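You operate a simulated robot arm through the tools that you are given. There is no shell and no other tool. Be economical: measure what you need, move in short steps, check, and stop when the job is done.

You are at the controls of a simulated robot arm. One attempt, no reset.

TASK
Put the pink stopper from the top of the dresser and the cedar block labelled "size 3" from the top of the dresser in the red hat box.
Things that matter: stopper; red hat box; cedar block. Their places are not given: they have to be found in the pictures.

Only the result counts: the job must be done as asked and must still hold three seconds after the hand-in. Knocking over, shifting, dropping, spilling or breaking anything else fails it. Lids that push on must go on centred and level and be pressed home; caps that screw on are set level and turned clockwise until they are tight.

THE ROBOT
A 6-joint arm with a two-finger parallel gripper, fixed in place. Base frame: the origin is at the foot of the arm, x ahead of it, y to its left, z up; the work surface is at about z = 0.8. Units: m, degrees, N and s.
With the tool pointing down near the work surface it reaches from about 0.24 to 0.64 m from the base axis. Its first joint turns from -66.0 to 66.0 degrees. Payload 2.7 kg.
The TCP is the grasp point between the finger pads, 0.023 m short of the fingertips. In the tool frame z runs along the fingers and y along their closing line. Largest opening 0.094 m; finger width 0.038, thickness 0.01; the body of the gripper, 0.054 by 0.096 m, starts 0.039 m behind the TCP.
Orientation is that of the tool frame in the base frame, as a unit quaternion [x, y, z, w]. With the fingers straight down and closing along the base's y, the tool's x points along the base's -x, its y along +y and its z along -z.

THE INTERFACE
- The arm moves only by the tool jog_arm. Its argument "commands" is a list of rows, each a list of 2 entries, a list of its own where there are three numbers: the shift along the base's x, y, z in m, then the turn, a rotation vector about the base's x, y, z in degrees. In form: [[[x, y, z], [rx, ry, rz]], ...]. A call has 1 to 20 rows; each row shifts and turns the commanded pose from where the row before left it. "fingers" is the finger opening in m, from 0 to 0.094, set as the call begins (left out, the last holds). Each row takes 0.2 s and may step no farther than 0.05 m and 8.6 degrees from the row before; otherwise, or with a gripper value out of range, the whole call is refused. A pose out of reach is approached as far as the arm can. The call stops where the force on the tool passes 40 N (or 10 N more than at its start, if that is more) or the arm is blocked; 0.2 s more then pass. The fingers move at their own pace (about 0.045 m/s each) and stop on an object; they squeeze with about 27 N. The grip force told is the motor's: it shows also when the fingers shut on nothing. Time passes only in rows, and 0.2 s behind the last, so rows that do not move let the fingers close. The reply holds the time, the measured pose of the TCP, the force on the tool along the base axes, the opening and the grip force, in the units named above and with some noise.
- Cameras (640 x 400 px; columns grow to the right, rows downward): "scene" is fixed at [0.0913, -0.4525, 1.402]; the picture's right is [0.56, -0.83, 0.00], its down [-0.49, -0.33, -0.81] and it looks along [0.67, 0.45, -0.59] (base axes); focal length 248 px, centre (320, 200). "wrist" rides on the gripper at [-0.039, 0, -0.044] in the tool frame; the picture's right is [0.00, -1.00, 0.00], its down [0.97, 0.00, -0.24] and it looks along [0.24, 0.00, 0.97] (tool axes); focal length 218 px, centre (320, 200).
- grab_frame(camera): a new picture of that camera. No time passes.
- pixel_to_xyz(camera, pixels): for up to 12 pixels [column, row] of the newest picture of that camera ("zoom" is the newest enlarged one), the place [x, y, z] in the base frame of the surface seen there, good to about 0.002 m. No time passes.
- enlarge(camera, box): a new picture of the part [left, top, right, bottom] of that camera's present view, enlarged. No time passes.
- finish_job(): hands the job in; it is judged then, once.

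Work in short steps. Measure before you move; look again where a grasp or a placing could have gone wrong, and mend it. You have 60 turns and 20 pictures in all, those below and enlarged ones among them. Open the gripper and draw the arm clear of the work before you hand the job in, unless the task says otherwise; then end with one line.

The tools are called as a command line: name --argument value ..., lists and objects as JSON in quotes. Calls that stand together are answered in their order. jog_arm: Moves the arm, as the interface text tells. Its arguments: {"type":"object","properties":{"commands":{"type":"array","items":{"type":"array"}},"fingers":{"type":"number"}},"required":["commands"]} The other tools are called the same way: grab_frame (camera) takes a picture; pixel_to_xyz (camera, pixels) gives the place of the surface under pixels of a picture; enlarge (camera, box) takes an enlarged picture of a part of a camera's view; finish_job () hands the job in.

At the start:

```text
t: 0.0
tcp_pos: [0.3939, 0.0252, 1.1809]
orientation: [-0.001, 1.0, 0.001, 0.001]
ft_force: [0.0, 0.3, 0.3]
opening: 0.0939
grasp_force: 0.0
```

scene: 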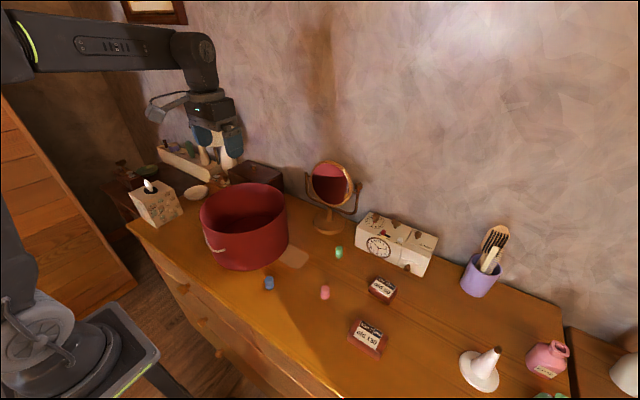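
wrist: 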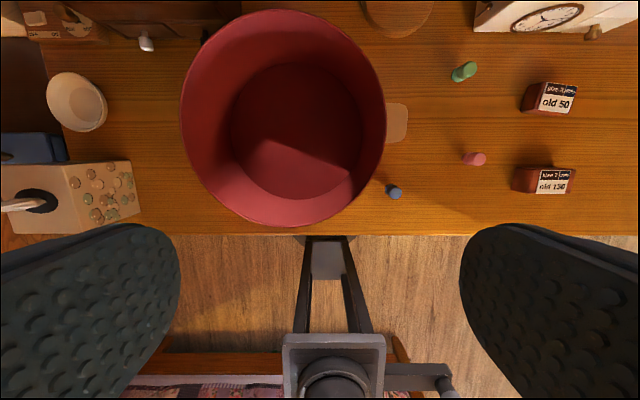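

The wrist picture shows two cedar blocks at about (549,98) and (545,180) with small labels, and the pink stopper at (474,158). I enlarge the labels and measure.

enlarge --camera "wrist" --box '[440, 50, 600, 210]'

enlarge --camera "scene" --box '[300, 240, 420, 370]'

pixel_to_xyz --camera "wrist" --pixels '[[474, 158], [463, 158], [484, 159], [465, 72], [500, 190], [285, 110], [182, 110], [386, 110], [285, 12], [285, 225], [394, 192], [396, 122]]'

```text
2.50 times, centred on (520, 130) of wrist
```

zoom: 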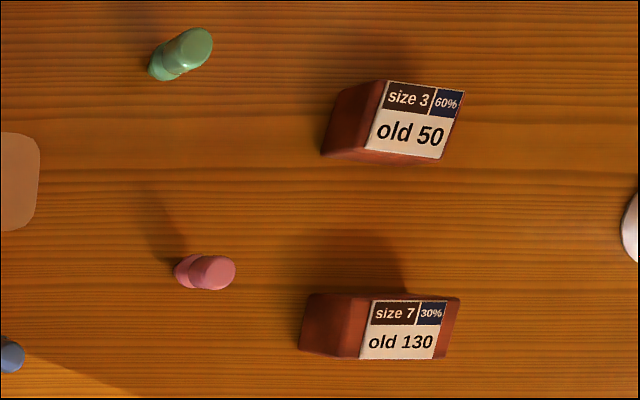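

```text
3.08 times, centred on (360, 305) of scene
```

zoom: 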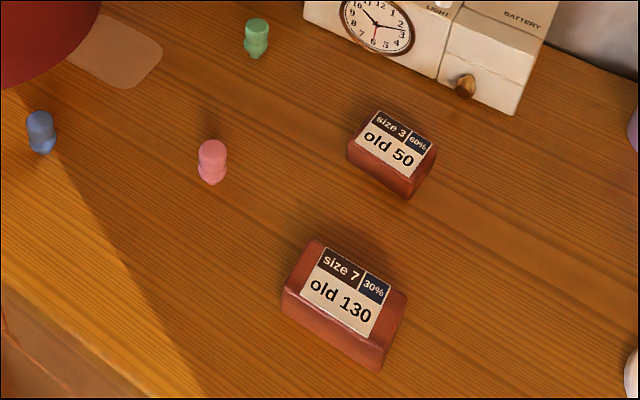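

```text
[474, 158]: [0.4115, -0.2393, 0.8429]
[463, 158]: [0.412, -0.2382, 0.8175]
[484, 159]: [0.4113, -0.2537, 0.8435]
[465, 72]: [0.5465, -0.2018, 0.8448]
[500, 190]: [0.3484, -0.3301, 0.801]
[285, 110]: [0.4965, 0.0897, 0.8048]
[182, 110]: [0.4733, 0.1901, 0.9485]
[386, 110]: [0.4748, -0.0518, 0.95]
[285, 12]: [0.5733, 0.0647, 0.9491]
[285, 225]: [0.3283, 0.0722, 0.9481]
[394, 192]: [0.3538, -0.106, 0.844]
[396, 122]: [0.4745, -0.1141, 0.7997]
```

The size 3 block is the farther one (zoom ~(390,152)); the stopper stands at about (0.41,-0.245). I measure the block's corners and label, and the stopper's top, in the scene zoom.

pixel_to_xyz --camera "zoom" --pixels '[[380, 114], [432, 143], [358, 144], [409, 178], [395, 148], [370, 165], [409, 192], [425, 172], [212, 147], [203, 147], [222, 147], [349, 155]]'

pixel_to_xyz --camera "wrist" --pixels '[[537, 83], [575, 87], [533, 109], [570, 113], [522, 108], [550, 98], [477, 153], [477, 162], [472, 158], [482, 158]]'

```text
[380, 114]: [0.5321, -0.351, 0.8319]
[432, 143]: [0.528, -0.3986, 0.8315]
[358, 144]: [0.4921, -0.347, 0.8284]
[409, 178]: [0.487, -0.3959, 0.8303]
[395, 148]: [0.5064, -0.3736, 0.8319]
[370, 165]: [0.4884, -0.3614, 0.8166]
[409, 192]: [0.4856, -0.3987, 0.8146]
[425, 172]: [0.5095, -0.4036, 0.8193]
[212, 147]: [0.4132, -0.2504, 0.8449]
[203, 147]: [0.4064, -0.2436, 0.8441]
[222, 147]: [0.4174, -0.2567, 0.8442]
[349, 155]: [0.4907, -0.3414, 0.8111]
```

```text
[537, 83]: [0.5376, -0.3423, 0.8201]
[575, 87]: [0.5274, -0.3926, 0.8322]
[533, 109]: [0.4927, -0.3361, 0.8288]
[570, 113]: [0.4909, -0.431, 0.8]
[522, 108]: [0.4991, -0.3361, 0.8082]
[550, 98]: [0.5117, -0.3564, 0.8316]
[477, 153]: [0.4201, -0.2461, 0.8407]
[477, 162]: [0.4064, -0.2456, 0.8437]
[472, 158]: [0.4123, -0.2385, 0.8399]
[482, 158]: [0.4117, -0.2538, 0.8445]
```

Size 3 block: centre ≈(0.510,-0.371), top 0.832, turned about -5°. Stopper: centre ≈(0.412,-0.247), top 0.844. I move above the stopper with the fingers at 0.05 so they clear the size 7 block.

jog_arm --commands '[[[0.0023, -0.0341, -0.02], [0, 0, 0]], [[0.0023, -0.0341, -0.02], [0, 0, 0]], [[0.0023, -0.0341, -0.03], [0, 0, 0]], [[0.0023, -0.0341, -0.03], [0, 0, 0]], [[0.0023, -0.0341, -0.035], [0, 0, 0]], [[0.0023, -0.0341, -0.035], [0, 0, 0]], [[0.0023, -0.0341, -0.035], [0, 0, 0]], [[0.0023, -0.0341, -0.035], [0, 0, 0]], [[0, 0, 0], [0, 0, 0]]]' --fingers 0.05

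grab_frame --camera "wrist"

```text
t: 2.0
tcp_pos: [0.4116, -0.2467, 0.944]
orientation: [-0.001, 1.0, 0.001, 0.001]
ft_force: [0.4, -0.7, 0.1]
opening: 0.05
grasp_force: 0.0
```

```text
15 pictures are left
```

wrist: 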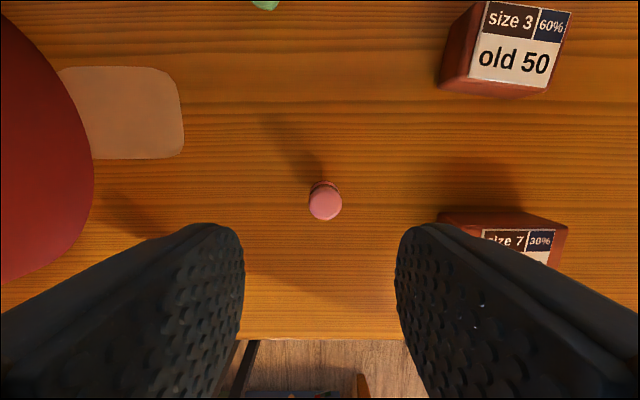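

The stopper's top is seen at (325,204), the size 7 block's left side at (437,215). I measure both to fine-tune before descending.

pixel_to_xyz --camera "wrist" --pixels '[[325, 204], [311, 204], [339, 204], [325, 192], [325, 217], [440, 215], [445, 80], [489, 3], [571, 14], [548, 88], [470, 78], [320, 184]]'

```text
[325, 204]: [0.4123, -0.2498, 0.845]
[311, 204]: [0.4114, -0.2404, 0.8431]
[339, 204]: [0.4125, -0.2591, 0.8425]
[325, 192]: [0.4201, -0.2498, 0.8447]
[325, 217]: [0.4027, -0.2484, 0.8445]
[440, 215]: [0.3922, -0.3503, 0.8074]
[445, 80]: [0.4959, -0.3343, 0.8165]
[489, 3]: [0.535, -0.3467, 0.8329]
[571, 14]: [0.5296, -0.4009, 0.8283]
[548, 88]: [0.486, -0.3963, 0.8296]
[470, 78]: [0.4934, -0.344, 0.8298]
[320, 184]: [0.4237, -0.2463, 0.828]
```

Stopper centre (0.412,-0.250); the size 7 block is well away. I go down to z 0.832.

jog_arm --commands '[[[0.0003, -0.003, -0.03], [0, 0, 0]], [[0, 0, -0.03], [0, 0, 0]], [[0, 0, -0.03], [0, 0, 0]], [[0, 0, -0.022], [0, 0, 0]], [[0, 0, 0], [0, 0, 0]]]'

jog_arm --commands '[[[0, 0, 0], [0, 0, 0]], [[0, 0, 0], [0, 0, 0]], [[0, 0, 0], [0, 0, 0]], [[0, 0, 0], [0, 0, 0]]]' --fingers 0.0

```text
t: 3.2
tcp_pos: [0.4134, -0.2505, 0.831]
orientation: [-0.001, 1.0, 0.001, 0.001]
ft_force: [-0.4, 0.2, 0.5]
opening: 0.0502
grasp_force: 0.1
```

```text
t: 4.2
tcp_pos: [0.4129, -0.2485, 0.8296]
orientation: [-0.001, 1.0, 0.001, 0.001]
ft_force: [-0.7, -0.4, -0.2]
opening: 0.0233
grasp_force: 26.5
```

Opening 0.023 with 26.5 N: the stopper is held. I lift it to z≈1.03 and carry it over the hat box, then check.

jog_arm --commands '[[[0, 0, 0.04], [0, 0, 0]], [[0, 0, 0.04], [0, 0, 0]], [[0, 0, 0.04], [0, 0, 0]], [[0, 0, 0.04], [0, 0, 0]], [[0, 0, 0.04], [0, 0, 0]], [[0.0037, 0.0364, 0], [0, 0, 0]], [[0.0037, 0.0364, 0], [0, 0, 0]], [[0.0037, 0.0364, 0], [0, 0, 0]], [[0.0037, 0.0364, 0], [0, 0, 0]], [[0.0037, 0.0364, 0], [0, 0, 0]], [[0.0037, 0.0364, 0], [0, 0, 0]], [[0.0037, 0.0364, 0], [0, 0, 0]], [[0.0037, 0.0364, 0], [0, 0, 0]], [[0.0037, 0.0364, 0], [0, 0, 0]], [[0.0037, 0.0364, 0], [0, 0, 0]], [[0, 0, 0], [0, 0, 0]]]'

grab_frame --camera "wrist"

```text
t: 7.6
tcp_pos: [0.4519, 0.1154, 1.029]
orientation: [0.0, 1.0, 0.001, 0.001]
ft_force: [-0.2, 0.4, -0.3]
opening: 0.0232
grasp_force: 27.0
```

```text
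14 pictures are left
```

wrist: 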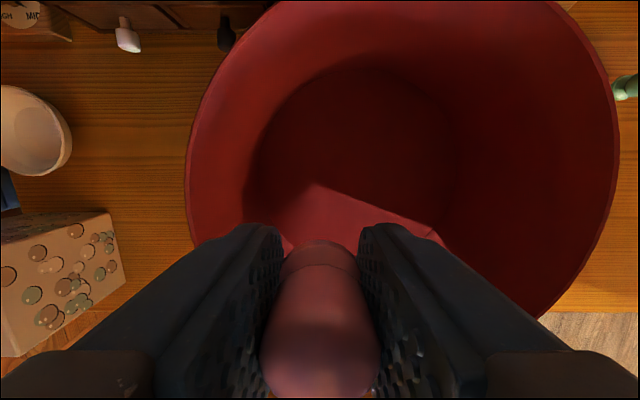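

The stopper is held over the box. I measure the rim and floor edges for clearance.

pixel_to_xyz --camera "wrist" --pixels '[[187, 170], [617, 150], [205, 100], [605, 80], [540, 316], [193, 235], [260, 150], [440, 130], [350, 72], [300, 100], [245, 200], [350, 150]]'

```text
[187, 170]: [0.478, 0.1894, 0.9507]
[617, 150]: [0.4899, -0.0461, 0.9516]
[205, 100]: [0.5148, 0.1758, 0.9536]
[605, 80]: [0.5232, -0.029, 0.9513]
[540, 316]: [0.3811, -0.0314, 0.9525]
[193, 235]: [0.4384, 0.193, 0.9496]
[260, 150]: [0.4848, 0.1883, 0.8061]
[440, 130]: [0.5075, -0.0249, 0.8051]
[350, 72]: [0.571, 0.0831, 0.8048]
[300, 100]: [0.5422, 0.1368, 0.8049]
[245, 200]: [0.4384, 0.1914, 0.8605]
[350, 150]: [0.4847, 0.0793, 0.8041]
```

Box centre ≈(0.45,0.07), inner radius ≈0.12, floor 0.805: the gripper fits at this spot. I lower the stopper just to the floor.

jog_arm --commands '[[[0, 0, -0.03], [0, 0, 0]], [[0, 0, -0.03], [0, 0, 0]], [[0, 0, -0.03], [0, 0, 0]], [[0, 0, -0.03], [0, 0, 0]], [[0, 0, -0.03], [0, 0, 0]], [[0, 0, -0.025], [0, 0, 0]], [[0, 0, -0.01], [0, 0, 0]], [[0, 0, -0.006], [0, 0, 0]], [[0, 0, 0], [0, 0, 0]]]'

```text
t: 8.9
tcp_pos: [0.4495, 0.1145, 0.8819]
orientation: [-0.002, 1.0, 0.001, 0.001]
ft_force: [-1.0, -0.9, 8.9]
opening: 0.0234
grasp_force: 26.8
stopped in row 6: the force on the tool passed its limit (the readings are from after the stop); the commanded pose is now the measured one
```

The arm was stopped at z 0.882 with something in contact; I look at the scene.

enlarge --camera "scene" --box '[140, 60, 340, 280]'

grab_frame --camera "wrist"

```text
1.82 times, centred on (240, 170) of scene
```

zoom: 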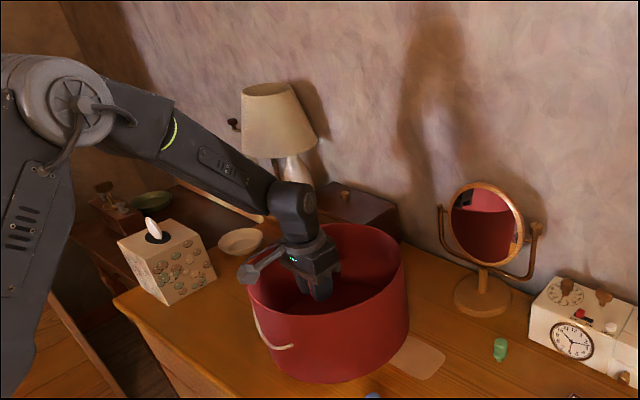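

```text
12 pictures are left
```

wrist: 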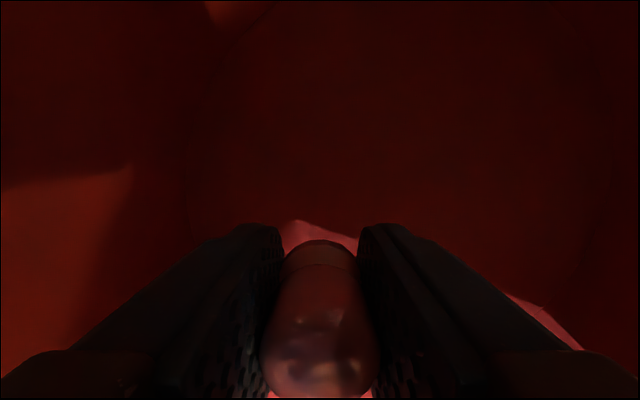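

A bracket sticking out of the wrist (zoom ~(247,272)) seems to rest on the rim. I measure it before backing off.

pixel_to_xyz --camera "zoom" --pixels '[[247, 272], [241, 277], [250, 282], [265, 262], [280, 252], [300, 280], [335, 250], [318, 298], [275, 330], [260, 300], [295, 262]]'

jog_arm --commands '[[[0, 0, 0.02], [0, 0, 0]], [[0, 0, 0.02], [0, 0, 0]], [[0, 0, 0], [0, 0, 0]]]'

```text
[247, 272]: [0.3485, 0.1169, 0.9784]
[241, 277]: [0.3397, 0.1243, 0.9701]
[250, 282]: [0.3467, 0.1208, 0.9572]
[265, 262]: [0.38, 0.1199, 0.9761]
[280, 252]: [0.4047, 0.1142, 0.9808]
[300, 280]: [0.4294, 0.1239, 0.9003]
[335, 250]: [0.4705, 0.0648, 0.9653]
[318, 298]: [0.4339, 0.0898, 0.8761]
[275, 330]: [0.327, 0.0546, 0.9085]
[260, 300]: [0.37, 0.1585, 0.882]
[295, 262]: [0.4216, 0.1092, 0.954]
```

```text
t: 9.7
tcp_pos: [0.4499, 0.1123, 0.923]
orientation: [-0.001, 1.0, 0.001, 0.0]
ft_force: [-0.1, -1.0, 0.5]
opening: 0.0231
grasp_force: 27.1
```

The bracket reaches ~0.115 m toward the base, 0.07 above the TCP, and touched the rim. Placing at x≈0.48 keeps it inside; I shift there and lower in small steps.

jog_arm --commands '[[[0, 0, 0.04], [0, 0, 0]], [[0.03, -0.007, 0], [0, 0, 0]], [[0, 0, 0], [0, 0, 0]], [[0, 0, -0.03], [0, 0, 0]], [[0, 0, -0.03], [0, 0, 0]], [[0, 0, -0.02], [0, 0, 0]], [[0, 0, -0.02], [0, 0, 0]], [[0, 0, -0.01], [0, 0, 0]], [[0, 0, -0.01], [0, 0, 0]], [[0, 0, -0.005], [0, 0, 0]], [[0, 0, 0], [0, 0, 0]]]'

```text
t: 12.1
tcp_pos: [0.4809, 0.107, 0.8366]
orientation: [-0.001, 1.0, 0.0, 0.0]
ft_force: [0.1, -0.3, -0.5]
opening: 0.0234
grasp_force: 27.6
```

The stopper is now just above the floor with no contact force. I open to 0.05, then rise straight up.

jog_arm --commands '[[[0, 0, -0.002], [0, 0, 0]], [[0, 0, 0], [0, 0, 0]], [[0, 0, 0], [0, 0, 0]]]' --fingers 0.05

jog_arm --commands '[[[0, 0, 0.02], [0, 0, 0]], [[0, 0, 0.03], [0, 0, 0]], [[0, 0, 0.03], [0, 0, 0]], [[0, 0, 0.04], [0, 0, 0]], [[0, 0, 0.04], [0, 0, 0]], [[0, 0, 0.04], [0, 0, 0]], [[0, 0, 0], [0, 0, 0]]]'

grab_frame --camera "wrist"

```text
t: 12.9
tcp_pos: [0.4799, 0.1067, 0.834]
orientation: [-0.001, 1.0, 0.001, 0.0]
ft_force: [0.1, 1.1, 0.6]
opening: 0.0499
grasp_force: 0.1
```

```text
t: 14.5
tcp_pos: [0.48, 0.1069, 1.0344]
orientation: [-0.001, 1.0, 0.001, 0.0]
ft_force: [-0.9, -0.3, -0.3]
opening: 0.0499
grasp_force: 0.2
```

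```text
11 pictures are left
```

wrist: 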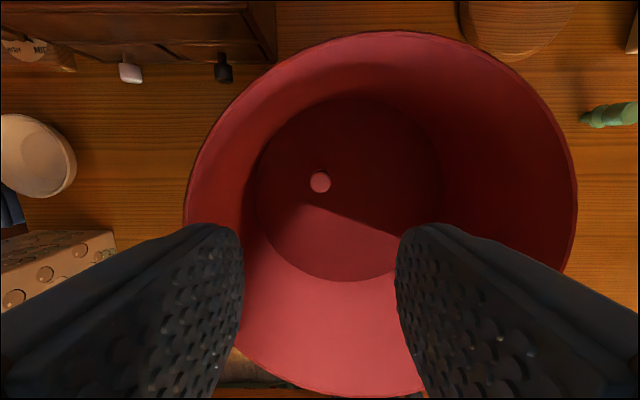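

The stopper stands in the box at (320,181). Now I go above the size 3 block with a -5° turn and the fingers fully open.

jog_arm --commands '[[[0.0, -0.0398, 0], [0, 0, 0]], [[0.0, -0.0398, 0], [0, 0, 0]], [[0.0, -0.0398, 0], [0, 0, 0]], [[0.0, -0.0398, 0], [0, 0, 0]], [[0.0, -0.0398, 0], [0, 0, 0]], [[0.0, -0.0398, 0], [0, 0, 0]], [[0.005, -0.0398, 0], [0, 0, -1]], [[0.005, -0.0398, -0.01], [0, 0, -1]], [[0.005, -0.0398, -0.02], [0, 0, -1]], [[0.005, -0.0398, -0.02], [0, 0, -1]], [[0.005, -0.0398, -0.02], [0, 0, -1]], [[0.006, -0.0392, -0.02], [0, 0, 0]], [[0, 0, 0], [0, 0, 0]], [[0, 0, 0], [0, 0, 0]]]' --fingers 0.094

grab_frame --camera "wrist"

```text
t: 17.5
tcp_pos: [0.5113, -0.3727, 0.9451]
orientation: [0.043, 0.999, 0.001, 0.0]
ft_force: [0.7, 0.2, 0.0]
opening: 0.0939
grasp_force: 0.1
```

```text
10 pictures are left
```

wrist: 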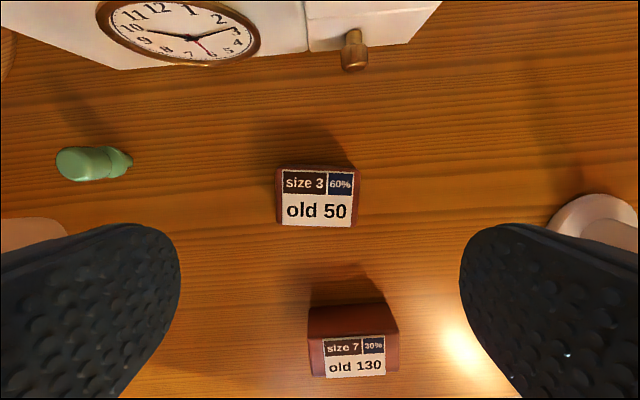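

The block is at (317,197), nearly square with the gripper. I measure its sides and the neighbours' nearest points.

pixel_to_xyz --camera "wrist" --pixels '[[277, 197], [357, 197], [317, 168], [317, 226], [282, 170], [353, 174], [280, 224], [351, 227], [128, 160], [550, 220], [352, 68], [340, 306]]'

```text
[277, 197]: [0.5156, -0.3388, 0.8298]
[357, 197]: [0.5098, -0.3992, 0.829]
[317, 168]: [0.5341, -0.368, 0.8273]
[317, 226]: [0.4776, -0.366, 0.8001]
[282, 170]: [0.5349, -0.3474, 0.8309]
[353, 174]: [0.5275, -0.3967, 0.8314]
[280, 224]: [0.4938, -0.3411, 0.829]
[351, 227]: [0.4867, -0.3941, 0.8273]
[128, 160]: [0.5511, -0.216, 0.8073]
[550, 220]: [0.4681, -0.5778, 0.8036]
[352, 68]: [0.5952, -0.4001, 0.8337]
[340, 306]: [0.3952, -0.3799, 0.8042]
```

Block centre ≈(0.511,-0.3695), ~0.062 wide; nothing is near the fingers. I descend to z≈0.828 and then close.

jog_arm --commands '[[[0, 0.003, -0.03], [0, 0, 0]], [[0, 0, -0.03], [0, 0, 0]], [[0, 0, -0.03], [0, 0, 0]], [[0, 0, -0.02], [0, 0, 0]], [[0, 0, -0.007], [0, 0, 0]], [[0, 0, 0], [0, 0, 0]]]'

jog_arm --commands '[[[0, 0, 0], [0, 0, 0]], [[0, 0, 0], [0, 0, 0]], [[0, 0, 0], [0, 0, 0]], [[0, 0, 0], [0, 0, 0]]]' --fingers 0.04

```text
t: 18.9
tcp_pos: [0.5128, -0.3666, 0.8266]
orientation: [0.042, 0.999, 0.0, -0.001]
ft_force: [-0.3, 0.8, -0.5]
opening: 0.0942
grasp_force: 0.0
```

```text
t: 19.9
tcp_pos: [0.5122, -0.3676, 0.8266]
orientation: [0.042, 0.999, 0.002, 0.0]
ft_force: [-0.9, -0.1, -0.5]
opening: 0.0628
grasp_force: 26.9
```

The block is gripped (opening 0.063, 27 N). I lift, undo the turn and carry it above the box's other half.

jog_arm --commands '[[[0, 0, 0.03], [0, 0, 0]], [[0, 0, 0.04], [0, 0, 0]], [[0, 0, 0.05], [0, 0, 0]], [[0, 0, 0.05], [0, 0, 0]], [[0, 0, 0.04], [0, 0, 0]], [[-0.008, 0.0366, 0], [0, 0, 1]], [[-0.008, 0.0366, 0], [0, 0, 1]], [[-0.008, 0.0366, 0], [0, 0, 1]], [[-0.008, 0.0366, 0], [0, 0, 1]], [[0, 0.0366, 0], [0, 0, 1]], [[0, 0.0366, 0], [0, 0, 0]], [[0, 0.0366, 0], [0, 0, 0]], [[0, 0.0366, 0], [0, 0, 0]], [[0, 0.0366, 0], [0, 0, 0]], [[0, 0.0366, 0], [0, 0, 0]], [[0, 0.0366, 0], [0, 0, 0]], [[0, 0, 0], [0, 0, 0]], [[0, 0, 0], [0, 0, 0]]]'

grab_frame --camera "wrist"

```text
t: 23.7
tcp_pos: [0.4751, 0.0384, 1.0352]
orientation: [-0.001, 1.0, 0.0, 0.0]
ft_force: [0.0, -0.3, -0.1]
opening: 0.0633
grasp_force: 27.4
out of reach, approached as far as the arm can: row 5
```

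```text
9 pictures are left
```

wrist: 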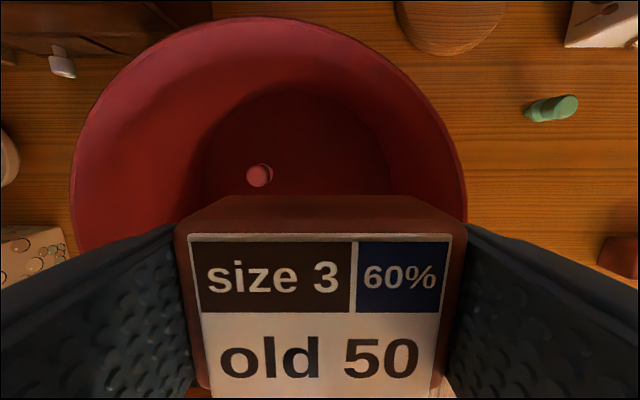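

The block is held over the box, the stopper visible at (258,175). I shift y by -5 mm to clear the stopper and lower.

jog_arm --commands '[[[0.003, -0.005, -0.03], [0, 0, 0]], [[0, 0, -0.03], [0, 0, 0]], [[0, 0, -0.03], [0, 0, 0]], [[0, 0, -0.03], [0, 0, 0]], [[0, 0, -0.03], [0, 0, 0]], [[0, 0, -0.02], [0, 0, 0]], [[0, 0, -0.02], [0, 0, 0]], [[0, 0, -0.008], [0, 0, 0]], [[0, 0, -0.003], [0, 0, 0]], [[0, 0, 0], [0, 0, 0]]]'

```text
t: 25.9
tcp_pos: [0.4779, 0.0344, 0.8352]
orientation: [-0.001, 1.0, 0.001, 0.0]
ft_force: [0.1, 0.2, -0.6]
opening: 0.0631
grasp_force: 26.9
```

The block is about 3 mm above the floor, free of contact. I open slightly to 0.074 after a last small step and rise.

jog_arm --commands '[[[0, 0, -0.002], [0, 0, 0]], [[0, 0, 0], [0, 0, 0]], [[0, 0, 0], [0, 0, 0]]]' --fingers 0.074

jog_arm --commands '[[[0, 0, 0.02], [0, 0, 0]], [[0, 0, 0.03], [0, 0, 0]], [[0, 0, 0.04], [0, 0, 0]], [[0, 0, 0.04], [0, 0, 0]], [[0, 0, 0.04], [0, 0, 0]], [[0, 0, 0.04], [0, 0, 0]], [[-0.02, 0, 0.04], [0, 0, 0]], [[-0.03, 0, 0.04], [0, 0, 0]], [[-0.03, 0, 0.04], [0, 0, 0]], [[0, 0, 0], [0, 0, 0]]]'

grab_frame --camera "wrist"

grab_frame --camera "scene"

```text
t: 26.7
tcp_pos: [0.4772, 0.0338, 0.8328]
orientation: [-0.001, 1.0, 0.001, 0.0]
ft_force: [-0.3, 0.2, -0.8]
opening: 0.0741
grasp_force: 0.0
```

```text
t: 28.9
tcp_pos: [0.395, 0.0337, 1.1614]
orientation: [-0.001, 1.0, 0.001, 0.0]
ft_force: [0.8, -0.4, -0.3]
opening: 0.0742
grasp_force: 0.1
```

```text
8 pictures are left
```

wrist: 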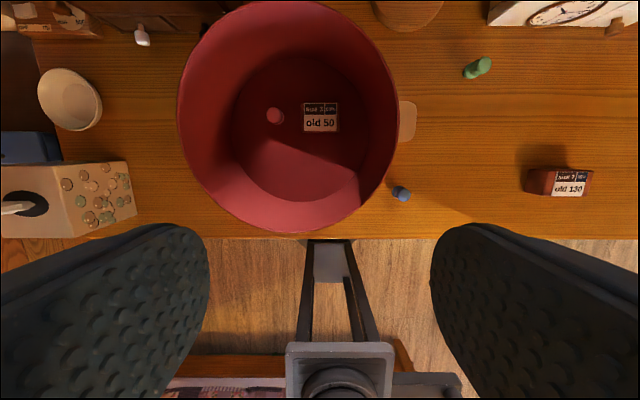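

```text
7 pictures are left
```

scene: 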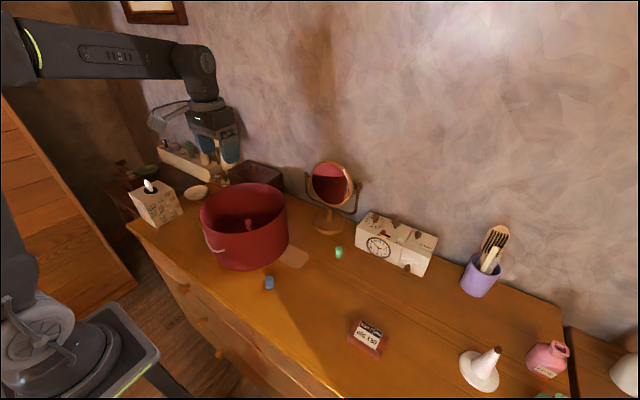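

Both items lie inside the hat box (stopper at (275,115), block at (320,117)), everything else is where it was, and the arm is clear with the gripper open. I hand the job in.

finish_job

```text
The job is handed in.
```

The pink stopper and the size 3 cedar block are both in the red hat box. While I lowered the stopper, the wrist bracket touched the box rim and stopped the arm. I backed off and placed it from a different spot, and the last pictures show nothing else moved.
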